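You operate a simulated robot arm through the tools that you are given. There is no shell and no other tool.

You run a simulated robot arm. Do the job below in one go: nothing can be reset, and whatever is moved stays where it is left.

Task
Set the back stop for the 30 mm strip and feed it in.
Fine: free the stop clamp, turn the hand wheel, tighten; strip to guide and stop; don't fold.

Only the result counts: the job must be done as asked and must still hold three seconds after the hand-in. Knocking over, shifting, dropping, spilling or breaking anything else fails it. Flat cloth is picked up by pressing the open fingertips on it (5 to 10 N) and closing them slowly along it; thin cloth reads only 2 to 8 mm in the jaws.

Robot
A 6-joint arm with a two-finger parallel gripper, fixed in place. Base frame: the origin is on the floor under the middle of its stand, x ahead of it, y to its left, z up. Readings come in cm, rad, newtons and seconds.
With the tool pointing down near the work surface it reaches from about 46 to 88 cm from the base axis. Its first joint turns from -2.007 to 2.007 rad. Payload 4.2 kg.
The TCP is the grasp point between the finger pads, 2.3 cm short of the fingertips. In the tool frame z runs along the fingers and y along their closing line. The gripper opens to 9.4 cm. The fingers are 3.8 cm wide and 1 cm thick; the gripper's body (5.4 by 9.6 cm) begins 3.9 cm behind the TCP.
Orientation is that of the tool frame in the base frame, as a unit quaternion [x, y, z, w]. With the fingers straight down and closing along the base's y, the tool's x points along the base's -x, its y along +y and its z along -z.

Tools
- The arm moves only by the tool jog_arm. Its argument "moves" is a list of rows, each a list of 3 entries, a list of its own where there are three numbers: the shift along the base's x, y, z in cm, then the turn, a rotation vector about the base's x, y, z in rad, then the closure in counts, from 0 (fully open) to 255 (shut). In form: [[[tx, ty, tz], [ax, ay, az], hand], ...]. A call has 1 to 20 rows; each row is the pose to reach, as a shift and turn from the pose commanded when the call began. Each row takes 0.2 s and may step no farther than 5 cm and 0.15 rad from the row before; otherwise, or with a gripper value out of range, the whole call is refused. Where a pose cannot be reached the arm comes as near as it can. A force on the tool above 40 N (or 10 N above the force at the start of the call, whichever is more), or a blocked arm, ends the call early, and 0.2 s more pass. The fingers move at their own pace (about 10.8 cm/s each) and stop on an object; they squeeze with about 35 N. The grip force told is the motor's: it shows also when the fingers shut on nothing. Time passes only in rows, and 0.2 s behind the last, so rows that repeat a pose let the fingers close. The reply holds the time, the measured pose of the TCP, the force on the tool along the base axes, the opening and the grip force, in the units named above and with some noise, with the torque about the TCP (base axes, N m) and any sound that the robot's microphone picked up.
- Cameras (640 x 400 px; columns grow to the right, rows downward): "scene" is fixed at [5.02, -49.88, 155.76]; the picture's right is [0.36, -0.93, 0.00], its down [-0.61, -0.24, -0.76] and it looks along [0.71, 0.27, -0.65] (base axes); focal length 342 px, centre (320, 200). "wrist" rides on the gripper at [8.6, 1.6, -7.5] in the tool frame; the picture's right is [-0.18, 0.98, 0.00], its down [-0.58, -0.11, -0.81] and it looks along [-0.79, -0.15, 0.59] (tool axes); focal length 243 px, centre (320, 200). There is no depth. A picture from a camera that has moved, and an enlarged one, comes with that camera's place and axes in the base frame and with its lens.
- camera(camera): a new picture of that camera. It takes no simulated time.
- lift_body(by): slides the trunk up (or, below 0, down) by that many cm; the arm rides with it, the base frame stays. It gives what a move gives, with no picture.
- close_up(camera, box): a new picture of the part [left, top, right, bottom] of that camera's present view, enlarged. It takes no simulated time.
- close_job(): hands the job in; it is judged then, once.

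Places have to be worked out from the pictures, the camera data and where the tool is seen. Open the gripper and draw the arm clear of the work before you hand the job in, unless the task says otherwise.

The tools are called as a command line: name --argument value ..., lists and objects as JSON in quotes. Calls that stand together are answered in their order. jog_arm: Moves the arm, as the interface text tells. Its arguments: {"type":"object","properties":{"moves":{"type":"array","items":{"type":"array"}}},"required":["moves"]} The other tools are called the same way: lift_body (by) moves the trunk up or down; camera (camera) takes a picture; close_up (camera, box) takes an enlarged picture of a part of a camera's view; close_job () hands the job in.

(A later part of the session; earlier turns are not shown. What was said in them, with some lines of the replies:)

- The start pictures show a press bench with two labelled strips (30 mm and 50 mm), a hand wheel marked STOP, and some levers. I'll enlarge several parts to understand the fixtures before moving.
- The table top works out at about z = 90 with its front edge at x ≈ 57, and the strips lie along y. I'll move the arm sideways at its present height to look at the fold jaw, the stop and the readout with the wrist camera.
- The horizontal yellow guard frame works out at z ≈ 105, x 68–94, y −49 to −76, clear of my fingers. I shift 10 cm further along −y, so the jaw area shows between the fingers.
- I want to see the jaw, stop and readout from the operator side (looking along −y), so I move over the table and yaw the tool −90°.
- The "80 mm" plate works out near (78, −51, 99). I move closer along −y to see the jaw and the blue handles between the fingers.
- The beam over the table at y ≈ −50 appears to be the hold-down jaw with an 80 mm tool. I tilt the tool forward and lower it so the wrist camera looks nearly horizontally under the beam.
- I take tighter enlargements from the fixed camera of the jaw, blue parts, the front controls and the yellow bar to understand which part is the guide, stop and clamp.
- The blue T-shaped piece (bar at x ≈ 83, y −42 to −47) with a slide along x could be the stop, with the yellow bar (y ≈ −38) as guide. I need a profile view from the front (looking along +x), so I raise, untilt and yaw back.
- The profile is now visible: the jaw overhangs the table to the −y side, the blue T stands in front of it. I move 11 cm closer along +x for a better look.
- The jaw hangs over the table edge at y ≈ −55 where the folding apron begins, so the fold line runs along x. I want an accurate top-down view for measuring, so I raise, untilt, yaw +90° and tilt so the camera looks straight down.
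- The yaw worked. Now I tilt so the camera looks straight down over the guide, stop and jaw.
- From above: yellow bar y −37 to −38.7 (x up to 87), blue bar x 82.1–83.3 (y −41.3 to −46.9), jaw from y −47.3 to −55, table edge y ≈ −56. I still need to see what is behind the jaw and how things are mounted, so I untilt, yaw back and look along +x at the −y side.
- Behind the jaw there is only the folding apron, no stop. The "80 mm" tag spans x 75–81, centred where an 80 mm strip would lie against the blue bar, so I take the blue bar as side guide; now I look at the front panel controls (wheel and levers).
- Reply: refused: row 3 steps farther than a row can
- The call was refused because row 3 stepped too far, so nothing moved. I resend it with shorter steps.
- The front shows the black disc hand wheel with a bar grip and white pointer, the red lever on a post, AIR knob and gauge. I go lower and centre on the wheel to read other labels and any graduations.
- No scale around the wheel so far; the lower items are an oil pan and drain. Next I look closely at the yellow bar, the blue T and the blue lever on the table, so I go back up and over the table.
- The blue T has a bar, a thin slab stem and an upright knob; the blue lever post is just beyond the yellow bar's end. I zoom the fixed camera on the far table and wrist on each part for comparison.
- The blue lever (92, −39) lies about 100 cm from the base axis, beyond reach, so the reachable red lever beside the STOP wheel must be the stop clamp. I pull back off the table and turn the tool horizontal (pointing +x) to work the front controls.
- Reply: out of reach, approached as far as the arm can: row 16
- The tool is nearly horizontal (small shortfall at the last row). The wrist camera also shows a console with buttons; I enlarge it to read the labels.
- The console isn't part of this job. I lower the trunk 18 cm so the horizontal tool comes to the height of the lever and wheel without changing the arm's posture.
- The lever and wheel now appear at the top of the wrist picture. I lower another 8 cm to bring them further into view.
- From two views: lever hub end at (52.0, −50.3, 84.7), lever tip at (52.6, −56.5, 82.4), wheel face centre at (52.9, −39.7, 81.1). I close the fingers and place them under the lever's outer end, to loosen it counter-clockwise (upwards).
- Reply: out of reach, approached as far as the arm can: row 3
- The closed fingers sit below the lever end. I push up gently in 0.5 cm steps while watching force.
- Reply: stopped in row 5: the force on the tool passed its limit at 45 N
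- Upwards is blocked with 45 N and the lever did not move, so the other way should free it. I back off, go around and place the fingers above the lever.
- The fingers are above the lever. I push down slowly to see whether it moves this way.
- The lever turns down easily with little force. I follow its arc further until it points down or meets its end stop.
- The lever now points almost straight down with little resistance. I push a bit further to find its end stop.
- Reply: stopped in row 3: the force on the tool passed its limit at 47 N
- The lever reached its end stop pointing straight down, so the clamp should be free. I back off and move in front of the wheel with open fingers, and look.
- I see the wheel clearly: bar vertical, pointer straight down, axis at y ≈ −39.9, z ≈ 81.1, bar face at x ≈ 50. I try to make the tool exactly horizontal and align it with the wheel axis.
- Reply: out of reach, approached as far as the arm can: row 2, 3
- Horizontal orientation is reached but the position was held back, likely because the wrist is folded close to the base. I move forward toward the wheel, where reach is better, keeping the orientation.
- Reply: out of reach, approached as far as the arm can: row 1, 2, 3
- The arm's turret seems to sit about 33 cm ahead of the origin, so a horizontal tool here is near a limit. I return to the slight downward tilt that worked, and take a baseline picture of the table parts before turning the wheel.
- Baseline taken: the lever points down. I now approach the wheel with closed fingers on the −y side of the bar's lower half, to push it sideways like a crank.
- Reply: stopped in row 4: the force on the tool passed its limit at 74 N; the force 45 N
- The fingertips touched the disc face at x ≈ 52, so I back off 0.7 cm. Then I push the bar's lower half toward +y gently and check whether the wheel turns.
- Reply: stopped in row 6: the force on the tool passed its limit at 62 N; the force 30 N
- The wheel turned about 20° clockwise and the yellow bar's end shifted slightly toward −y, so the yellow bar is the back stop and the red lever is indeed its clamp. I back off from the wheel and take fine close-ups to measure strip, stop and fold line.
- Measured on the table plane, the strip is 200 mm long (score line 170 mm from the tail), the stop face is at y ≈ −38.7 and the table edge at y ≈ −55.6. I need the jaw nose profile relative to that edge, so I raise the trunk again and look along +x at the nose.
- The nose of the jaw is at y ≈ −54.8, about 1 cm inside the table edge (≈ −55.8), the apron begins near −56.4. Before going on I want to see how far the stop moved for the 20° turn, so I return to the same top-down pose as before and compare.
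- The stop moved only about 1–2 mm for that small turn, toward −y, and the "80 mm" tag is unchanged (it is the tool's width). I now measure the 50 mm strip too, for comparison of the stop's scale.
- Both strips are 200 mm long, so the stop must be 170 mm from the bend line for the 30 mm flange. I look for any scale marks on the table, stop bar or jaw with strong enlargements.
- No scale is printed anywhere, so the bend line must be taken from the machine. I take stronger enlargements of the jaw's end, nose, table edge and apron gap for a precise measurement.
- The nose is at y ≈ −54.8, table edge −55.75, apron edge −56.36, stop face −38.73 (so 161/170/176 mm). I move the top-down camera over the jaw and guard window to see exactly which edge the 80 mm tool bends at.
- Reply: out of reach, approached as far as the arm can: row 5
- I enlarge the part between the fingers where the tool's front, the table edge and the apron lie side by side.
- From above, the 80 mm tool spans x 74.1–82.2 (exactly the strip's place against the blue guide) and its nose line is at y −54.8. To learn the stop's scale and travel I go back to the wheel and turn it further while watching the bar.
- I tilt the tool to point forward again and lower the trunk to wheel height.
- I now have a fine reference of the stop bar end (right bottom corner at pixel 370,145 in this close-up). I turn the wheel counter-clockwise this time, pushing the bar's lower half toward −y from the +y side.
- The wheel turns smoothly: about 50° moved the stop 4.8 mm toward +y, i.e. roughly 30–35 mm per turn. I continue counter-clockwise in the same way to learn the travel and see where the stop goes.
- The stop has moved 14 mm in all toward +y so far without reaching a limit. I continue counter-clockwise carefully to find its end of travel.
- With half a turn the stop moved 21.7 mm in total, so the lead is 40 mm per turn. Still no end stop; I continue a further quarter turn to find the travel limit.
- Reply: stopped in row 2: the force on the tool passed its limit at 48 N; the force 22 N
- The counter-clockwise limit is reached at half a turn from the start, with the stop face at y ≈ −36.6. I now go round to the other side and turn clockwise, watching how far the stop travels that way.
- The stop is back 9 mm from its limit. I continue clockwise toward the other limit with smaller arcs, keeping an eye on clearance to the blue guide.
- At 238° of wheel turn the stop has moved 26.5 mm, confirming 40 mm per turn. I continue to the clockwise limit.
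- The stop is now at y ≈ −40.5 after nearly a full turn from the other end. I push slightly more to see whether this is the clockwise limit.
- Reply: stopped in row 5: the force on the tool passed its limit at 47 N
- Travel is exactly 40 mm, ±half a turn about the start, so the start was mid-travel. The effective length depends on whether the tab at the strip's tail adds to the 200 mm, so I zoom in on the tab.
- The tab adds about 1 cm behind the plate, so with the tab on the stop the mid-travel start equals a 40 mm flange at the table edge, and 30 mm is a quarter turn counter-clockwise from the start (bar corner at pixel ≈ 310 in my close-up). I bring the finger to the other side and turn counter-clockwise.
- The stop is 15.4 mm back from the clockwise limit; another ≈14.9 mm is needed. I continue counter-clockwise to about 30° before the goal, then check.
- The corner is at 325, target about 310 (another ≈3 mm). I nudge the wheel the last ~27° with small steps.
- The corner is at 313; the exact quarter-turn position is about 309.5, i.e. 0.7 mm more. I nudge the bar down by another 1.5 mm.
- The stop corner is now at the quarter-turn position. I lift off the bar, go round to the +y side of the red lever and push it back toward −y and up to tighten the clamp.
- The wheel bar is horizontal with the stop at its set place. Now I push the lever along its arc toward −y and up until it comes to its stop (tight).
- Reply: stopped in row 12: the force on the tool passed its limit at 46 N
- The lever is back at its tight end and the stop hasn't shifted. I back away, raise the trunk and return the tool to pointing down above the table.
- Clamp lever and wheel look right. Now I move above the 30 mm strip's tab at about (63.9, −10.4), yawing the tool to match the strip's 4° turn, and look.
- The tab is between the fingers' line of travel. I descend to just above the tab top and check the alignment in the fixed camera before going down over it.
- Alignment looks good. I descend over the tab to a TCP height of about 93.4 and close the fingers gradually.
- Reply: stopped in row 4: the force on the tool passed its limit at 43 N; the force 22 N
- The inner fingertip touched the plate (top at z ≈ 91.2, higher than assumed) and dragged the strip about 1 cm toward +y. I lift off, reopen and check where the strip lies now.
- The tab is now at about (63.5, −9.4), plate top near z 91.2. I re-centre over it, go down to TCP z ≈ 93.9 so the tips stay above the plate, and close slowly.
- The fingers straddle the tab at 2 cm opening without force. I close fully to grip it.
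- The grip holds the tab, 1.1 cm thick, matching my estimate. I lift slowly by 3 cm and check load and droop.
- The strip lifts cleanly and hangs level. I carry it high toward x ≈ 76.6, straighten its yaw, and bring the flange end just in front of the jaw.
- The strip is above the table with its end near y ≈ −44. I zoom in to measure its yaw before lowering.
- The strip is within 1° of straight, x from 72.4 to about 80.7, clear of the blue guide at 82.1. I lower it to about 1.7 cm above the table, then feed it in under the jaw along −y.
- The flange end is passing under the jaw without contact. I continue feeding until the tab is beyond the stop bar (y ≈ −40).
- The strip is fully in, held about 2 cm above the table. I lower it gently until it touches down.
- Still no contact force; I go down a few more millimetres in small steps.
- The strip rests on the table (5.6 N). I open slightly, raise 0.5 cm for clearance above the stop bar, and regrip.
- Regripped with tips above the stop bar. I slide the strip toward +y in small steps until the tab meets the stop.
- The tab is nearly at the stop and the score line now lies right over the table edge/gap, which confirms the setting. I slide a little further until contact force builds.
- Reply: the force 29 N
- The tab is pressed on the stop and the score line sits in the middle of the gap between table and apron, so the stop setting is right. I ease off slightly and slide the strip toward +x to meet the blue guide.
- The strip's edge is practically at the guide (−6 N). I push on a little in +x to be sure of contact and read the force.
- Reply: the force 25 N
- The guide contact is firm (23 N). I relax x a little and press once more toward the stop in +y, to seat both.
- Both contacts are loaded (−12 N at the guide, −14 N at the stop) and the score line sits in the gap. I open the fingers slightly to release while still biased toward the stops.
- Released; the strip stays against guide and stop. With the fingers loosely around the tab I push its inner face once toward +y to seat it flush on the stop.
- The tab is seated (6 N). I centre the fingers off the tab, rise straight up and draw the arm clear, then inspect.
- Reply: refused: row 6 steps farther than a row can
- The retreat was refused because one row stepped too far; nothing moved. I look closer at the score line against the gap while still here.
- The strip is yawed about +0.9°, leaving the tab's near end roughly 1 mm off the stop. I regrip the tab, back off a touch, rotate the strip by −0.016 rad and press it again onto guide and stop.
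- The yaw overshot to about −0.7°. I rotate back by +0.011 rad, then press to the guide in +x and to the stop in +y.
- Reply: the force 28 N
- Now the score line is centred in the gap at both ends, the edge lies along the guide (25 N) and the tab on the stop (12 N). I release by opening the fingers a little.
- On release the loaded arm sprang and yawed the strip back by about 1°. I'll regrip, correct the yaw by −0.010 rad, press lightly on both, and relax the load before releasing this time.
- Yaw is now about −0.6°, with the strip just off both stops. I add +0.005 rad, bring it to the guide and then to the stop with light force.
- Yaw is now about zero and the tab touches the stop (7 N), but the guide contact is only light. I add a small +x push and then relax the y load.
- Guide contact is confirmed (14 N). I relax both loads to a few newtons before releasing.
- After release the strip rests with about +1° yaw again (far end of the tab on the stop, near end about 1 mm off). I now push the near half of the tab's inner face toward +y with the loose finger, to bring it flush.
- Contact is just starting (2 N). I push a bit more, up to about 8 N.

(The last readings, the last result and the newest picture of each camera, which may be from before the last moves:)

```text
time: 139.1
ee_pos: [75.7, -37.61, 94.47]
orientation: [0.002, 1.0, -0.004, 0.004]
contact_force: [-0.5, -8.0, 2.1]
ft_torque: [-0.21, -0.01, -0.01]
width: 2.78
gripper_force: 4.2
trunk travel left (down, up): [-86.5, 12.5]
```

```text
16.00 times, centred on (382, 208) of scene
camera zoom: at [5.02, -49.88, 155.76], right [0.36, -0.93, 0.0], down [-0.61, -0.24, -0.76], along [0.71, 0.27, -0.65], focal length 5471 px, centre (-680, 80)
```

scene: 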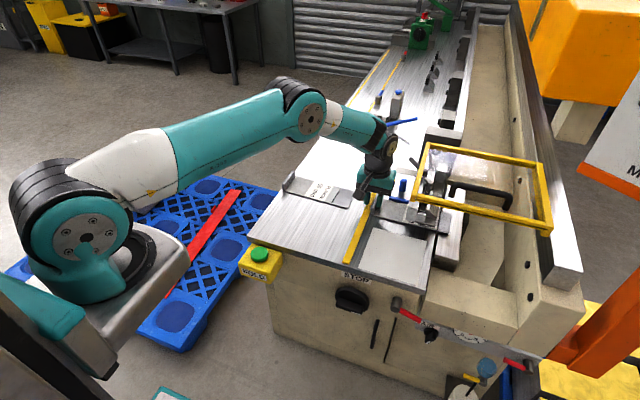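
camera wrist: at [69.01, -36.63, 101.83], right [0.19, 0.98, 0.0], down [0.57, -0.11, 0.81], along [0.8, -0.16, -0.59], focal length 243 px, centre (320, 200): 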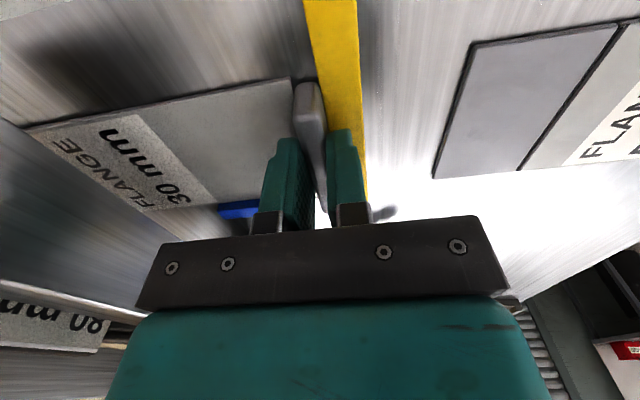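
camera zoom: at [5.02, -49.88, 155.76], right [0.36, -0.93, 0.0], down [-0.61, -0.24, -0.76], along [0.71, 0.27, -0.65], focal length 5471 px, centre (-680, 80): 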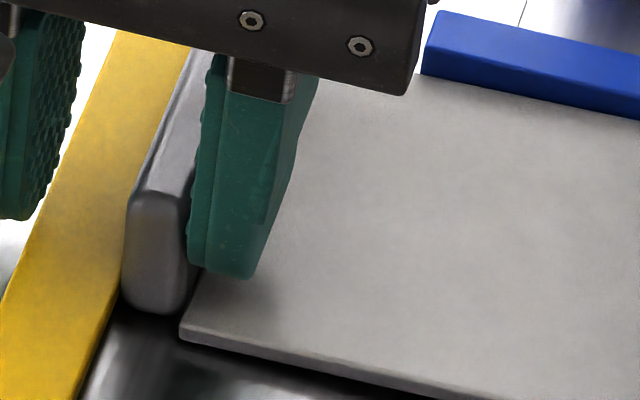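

Pushing high on the tab tips the light strip and lifts the flange, so pushes must be gentle. I back off slowly to let it settle flat and look again.

jog_arm --moves '[[[0, -0.08, 0], [0, 0, 0], 190], [[0, -0.16, 0], [0, 0, 0], 190], [[0, -0.24, 0], [0, 0, 0], 190], [[0, -0.32, 0], [0, 0, 0], 190], [[0, -0.4, 0], [0, 0, 0], 190], [[0, -0.5, 0], [0, 0, 0], 190], [[0, -0.7, 0], [0, 0, 0], 190]]'

close_up --camera "scene" --box '[434, 220, 454, 240]'

close_up --camera "scene" --box '[438, 204, 458, 224]'

close_up --camera "scene" --box '[370, 195, 395, 220]'

close_up --camera "scene" --box '[385, 185, 415, 210]'

```text
time: 140.7
ee_pos: [75.71, -38.24, 94.39]
orientation: [0.001, 1.0, -0.003, 0.004]
contact_force: [-0.1, -0.5, -0.3]
ft_torque: [-0.01, -0.01, -0.02]
width: 2.38
gripper_force: 0.1
trunk travel left (down, up): [-86.5, 12.5]
```

```text
16.00 times, centred on (444, 230) of scene
camera zoom: at [5.02, -49.88, 155.76], right [0.36, -0.93, 0.0], down [-0.61, -0.24, -0.76], along [0.71, 0.27, -0.65], focal length 5471 px, centre (-1664, -280)
```

zoom: 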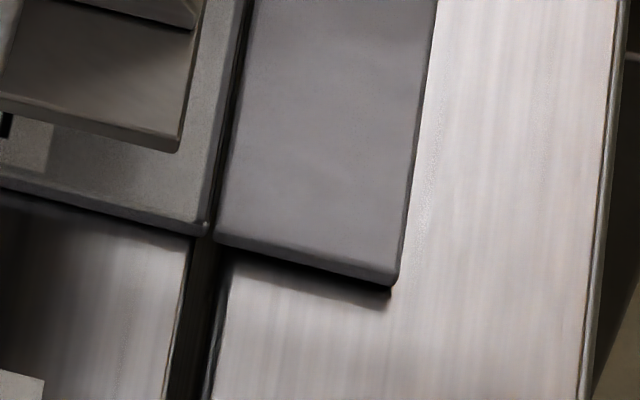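

```text
16.00 times, centred on (448, 214) of scene
camera zoom: at [5.02, -49.88, 155.76], right [0.36, -0.93, 0.0], down [-0.61, -0.24, -0.76], along [0.71, 0.27, -0.65], focal length 5471 px, centre (-1728, -24)
```

zoom: 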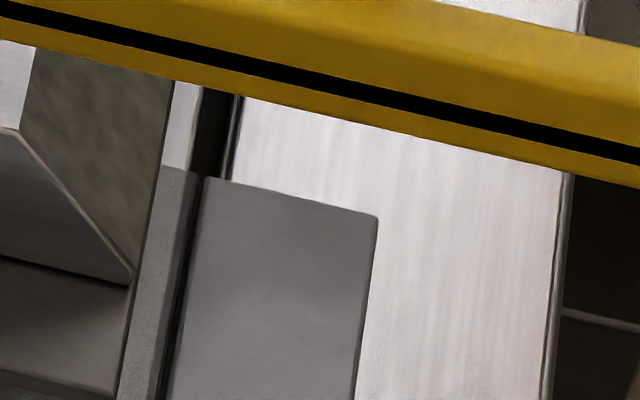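

```text
16.00 times, centred on (382, 208) of scene
camera zoom: at [5.02, -49.88, 155.76], right [0.36, -0.93, 0.0], down [-0.61, -0.24, -0.76], along [0.71, 0.27, -0.65], focal length 5471 px, centre (-680, 80)
```

zoom: 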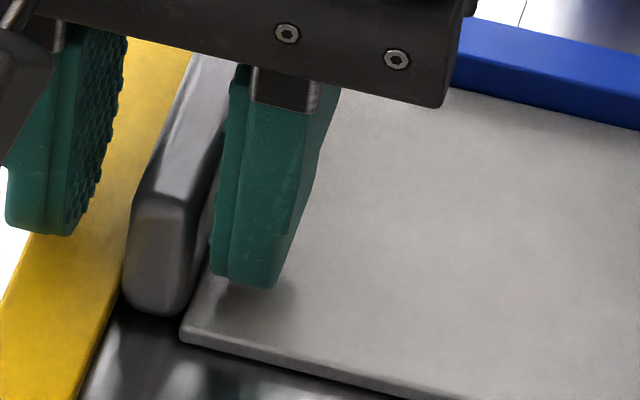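

```text
16.00 times, centred on (400, 198) of scene
camera zoom: at [5.02, -49.88, 155.76], right [0.36, -0.93, 0.0], down [-0.61, -0.24, -0.76], along [0.71, 0.27, -0.65], focal length 5471 px, centre (-960, 240)
```

zoom: 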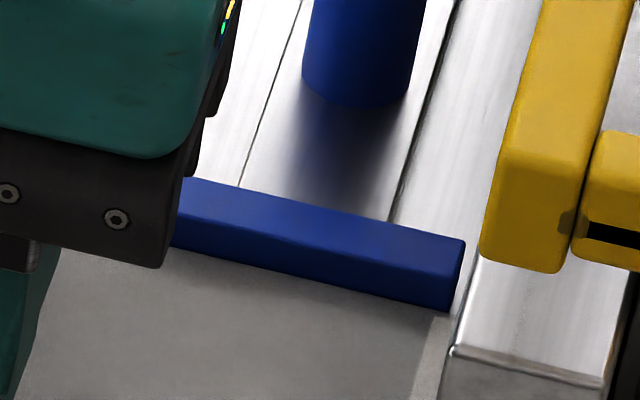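

The strip settles back to exactly the same place, so it is already flush on the stop; my yaw estimate from the gap was biased. I raise the gripper straight up off the tab and then check contact from above with the wrist camera.

jog_arm --moves '[[[0, 0.05, 1.0], [0, 0, 0], 190], [[0, 0.05, 2.5], [0, 0, 0], 190], [[0, 0.05, 5], [0, 0, 0], 120], [[0, 0.05, 9], [0, 0, 0], 0], [[0, 0.05, 13], [0, 0, 0], 0], [[0, 0.05, 17], [0, 0, 0], 0]]'

camera --camera "scene"

close_up --camera "scene" --box '[365, 185, 415, 220]'

camera --camera "wrist"

```text
time: 142.1
ee_pos: [75.76, -38.1, 111.16]
orientation: [0.002, 1.0, -0.003, 0.003]
contact_force: [0.5, -0.6, -0.7]
ft_torque: [0.0, 0.02, 0.02]
width: 9.4
gripper_force: 0.1
trunk travel left (down, up): [-86.5, 12.5]
```

```text
taken
```

scene: 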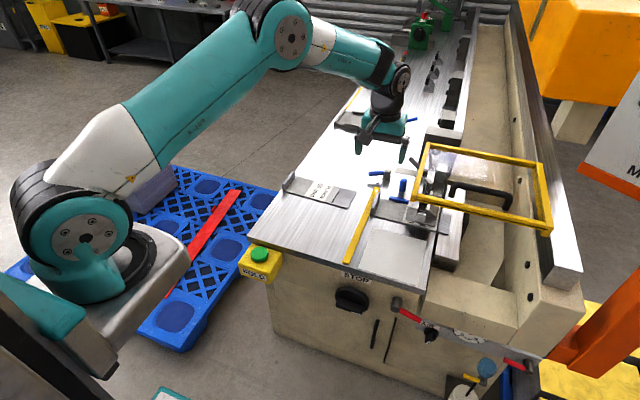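

```text
11.43 times, centred on (390, 202) of scene
camera zoom: at [5.02, -49.88, 155.76], right [0.36, -0.93, 0.0], down [-0.61, -0.24, -0.76], along [0.71, 0.27, -0.65], focal length 3908 px, centre (-480, 171)
```

zoom: 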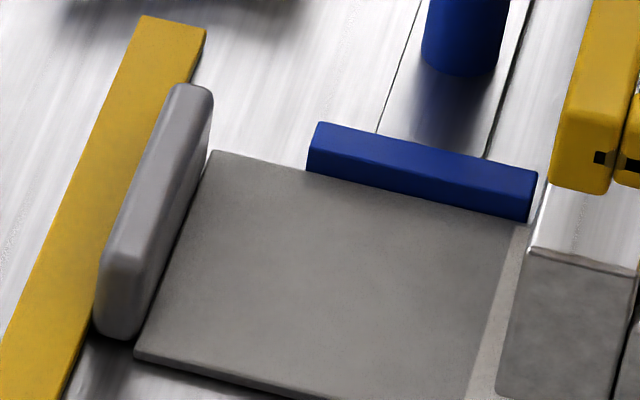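

```text
taken
camera wrist: at [67.18, -36.43, 118.74], right [0.19, 0.98, 0.0], down [0.58, -0.11, 0.81], along [0.8, -0.15, -0.59], focal length 243 px, centre (320, 200)
```

wrist: 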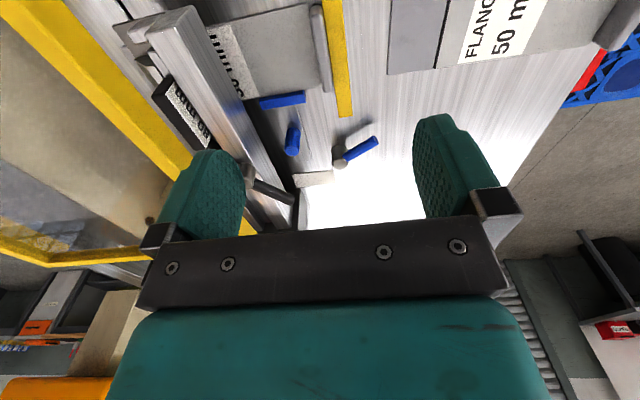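

The tab lies against the yellow stop bar and the strip's edge against the blue guide. I take close-ups from the wrist camera to see any remaining gaps.

close_up --camera "wrist" --box '[290, 0, 360, 100]'

close_up --camera "wrist" --box '[240, 60, 320, 120]'

close_up --camera "scene" --box '[370, 190, 390, 215]'

close_up --camera "scene" --box '[335, 255, 365, 285]'

```text
4.00 times, centred on (325, 50) of wrist
camera zoom: at [67.18, -36.43, 118.74], right [0.19, 0.98, 0.0], down [0.58, -0.11, 0.81], along [0.8, -0.15, -0.59], focal length 970 px, centre (300, 800)
```

zoom: 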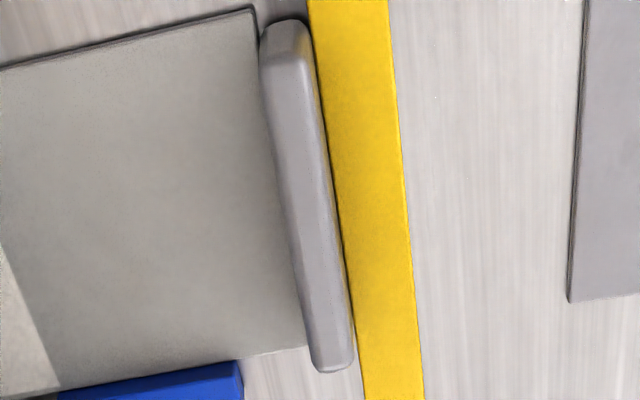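

```text
6.67 times, centred on (280, 90) of wrist
camera zoom: at [67.18, -36.43, 118.74], right [0.19, 0.98, 0.0], down [0.58, -0.11, 0.81], along [0.8, -0.15, -0.59], focal length 1618 px, centre (587, 933)
```

zoom: 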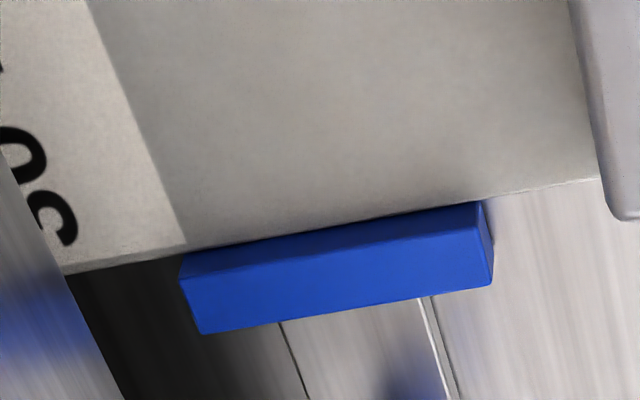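

```text
16.00 times, centred on (380, 202) of scene
camera zoom: at [5.02, -49.88, 155.76], right [0.36, -0.93, 0.0], down [-0.61, -0.24, -0.76], along [0.71, 0.27, -0.65], focal length 5471 px, centre (-640, 160)
```

zoom: 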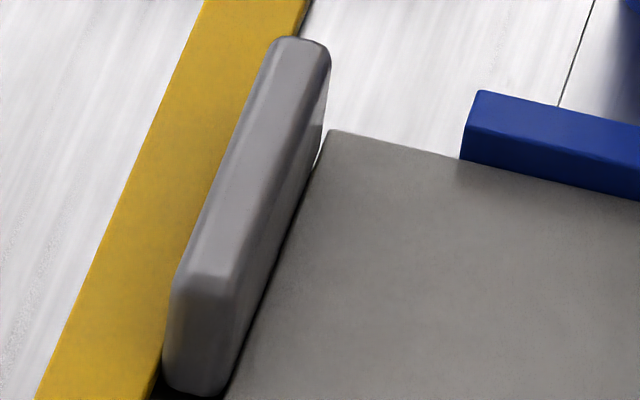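

```text
13.33 times, centred on (350, 270) of scene
camera zoom: at [5.02, -49.88, 155.76], right [0.36, -0.93, 0.0], down [-0.61, -0.24, -0.76], along [0.71, 0.27, -0.65], focal length 4559 px, centre (-80, -733)
```

zoom: 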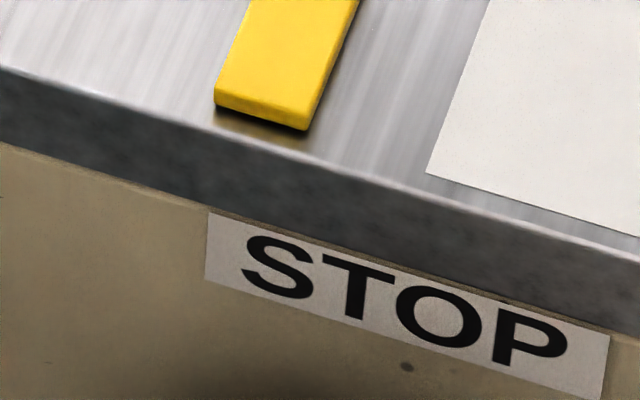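

Tab and stop, and edge and guide, show no gaps, and the stop hasn't moved. I draw the arm back clear of the work to near its start pose and check the 50 mm strip and controls once more.

jog_arm --moves '[[[-1, 2, 3], [0, 0, 0], 0], [[-4, 5, 5], [0, 0, 0], 0], [[-7.5, 8, 6], [0, 0, 0], 0], [[-11, 11, 6], [0, 0, 0], 0], [[-14, 14, 6], [0, 0, 0], 0], [[-17, 17, 6], [0, 0, 0], 0], [[-19, 20, 6], [0, 0, 0], 0], [[-21, 23, 6], [0, 0, 0], 0]]'

camera --camera "scene"

close_up --camera "scene" --box '[270, 165, 370, 230]'

close_up --camera "scene" --box '[320, 260, 440, 350]'

close_up --camera "scene" --box '[360, 150, 500, 260]'

```text
time: 143.9
ee_pos: [54.5, -15.11, 117.4]
orientation: [0.003, 1.0, -0.003, 0.004]
contact_force: [0.8, 0.1, 0.0]
ft_torque: [0.02, 0.01, -0.03]
width: 9.4
gripper_force: 0.0
trunk travel left (down, up): [-86.5, 12.5]
```

```text
taken
```

scene: 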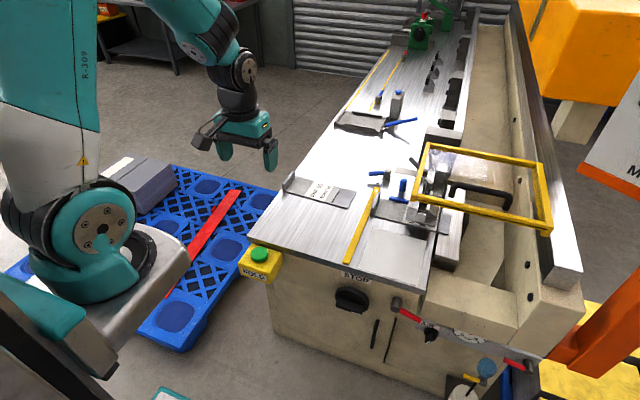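

```text
6.15 times, centred on (320, 198) of scene
camera zoom: at [5.02, -49.88, 155.76], right [0.36, -0.93, 0.0], down [-0.61, -0.24, -0.76], along [0.71, 0.27, -0.65], focal length 2104 px, centre (320, 215)
```

zoom: 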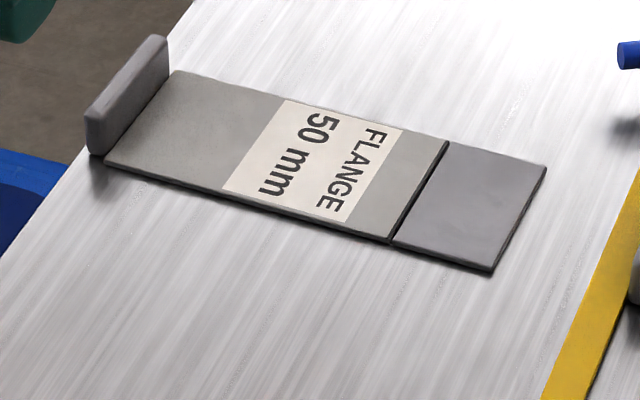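

```text
4.44 times, centred on (380, 305) of scene
camera zoom: at [5.02, -49.88, 155.76], right [0.36, -0.93, 0.0], down [-0.61, -0.24, -0.76], along [0.71, 0.27, -0.65], focal length 1520 px, centre (53, -267)
```

zoom: 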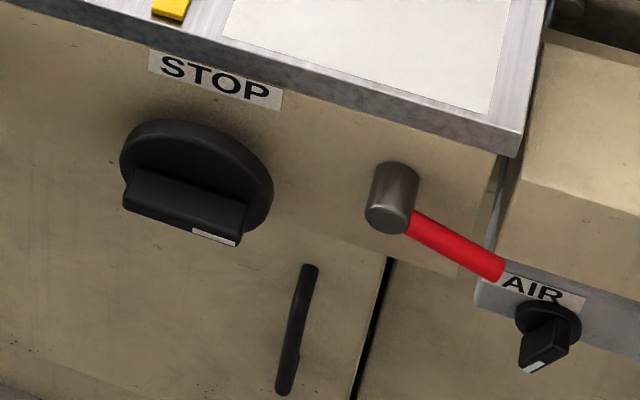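

```text
3.64 times, centred on (430, 205) of scene
camera zoom: at [5.02, -49.88, 155.76], right [0.36, -0.93, 0.0], down [-0.61, -0.24, -0.76], along [0.71, 0.27, -0.65], focal length 1243 px, centre (-80, 182)
```

zoom: 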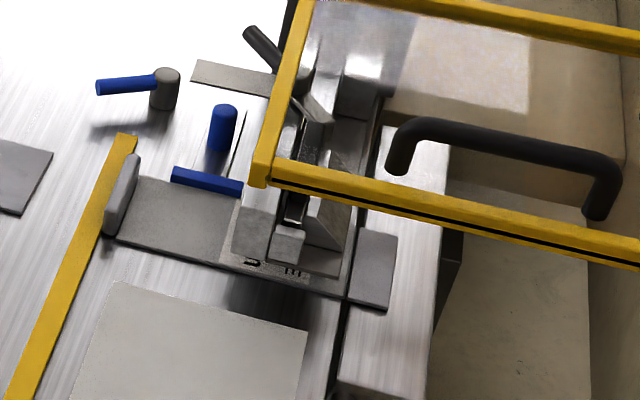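

Everything checks out:
- The stop is set a quarter turn from its start, with the score line in the gap between table and apron.
- The clamp lever is back at its tight end.
- The strip lies on the guide and the stop.
- The 50 mm strip has not moved, and FOLD was not pressed.

The gripper is open and the arm is clear, so I hand the job in.

close_job

```text
The job is handed in.
```

I set the back stop for the 30 mm strip, clamped it again, and fed the strip in against the guide and the stop. The job is handed in; no result came back.

- **Stop:** I freed the red lever, turned the hand wheel a quarter turn counter-clockwise from its start, and pushed the lever back to its tight end. There is no scale on the machine. I worked the position out from the wheel's 40 mm travel and the strip's length, then checked it with the strip in place.
- **Score line:** It sits in the gap between the table and the folding apron, which I took as the bend line. My camera measurements there are good to about 1 mm.
- **Strip:** The tab is against the yellow stop bar and the edge is against the blue guide. I could see no gap at either in the last close-ups.
- **Along the way:** While finding the setting I ran the wheel to both ends of its travel. On my first try at gripping the strip I touched the plate and dragged it about 1 cm on the table, then picked it up cleanly.
- **Everything else:** I did not press FOLD, the 50 mm strip is where it was, and the arm is clear with the gripper open.
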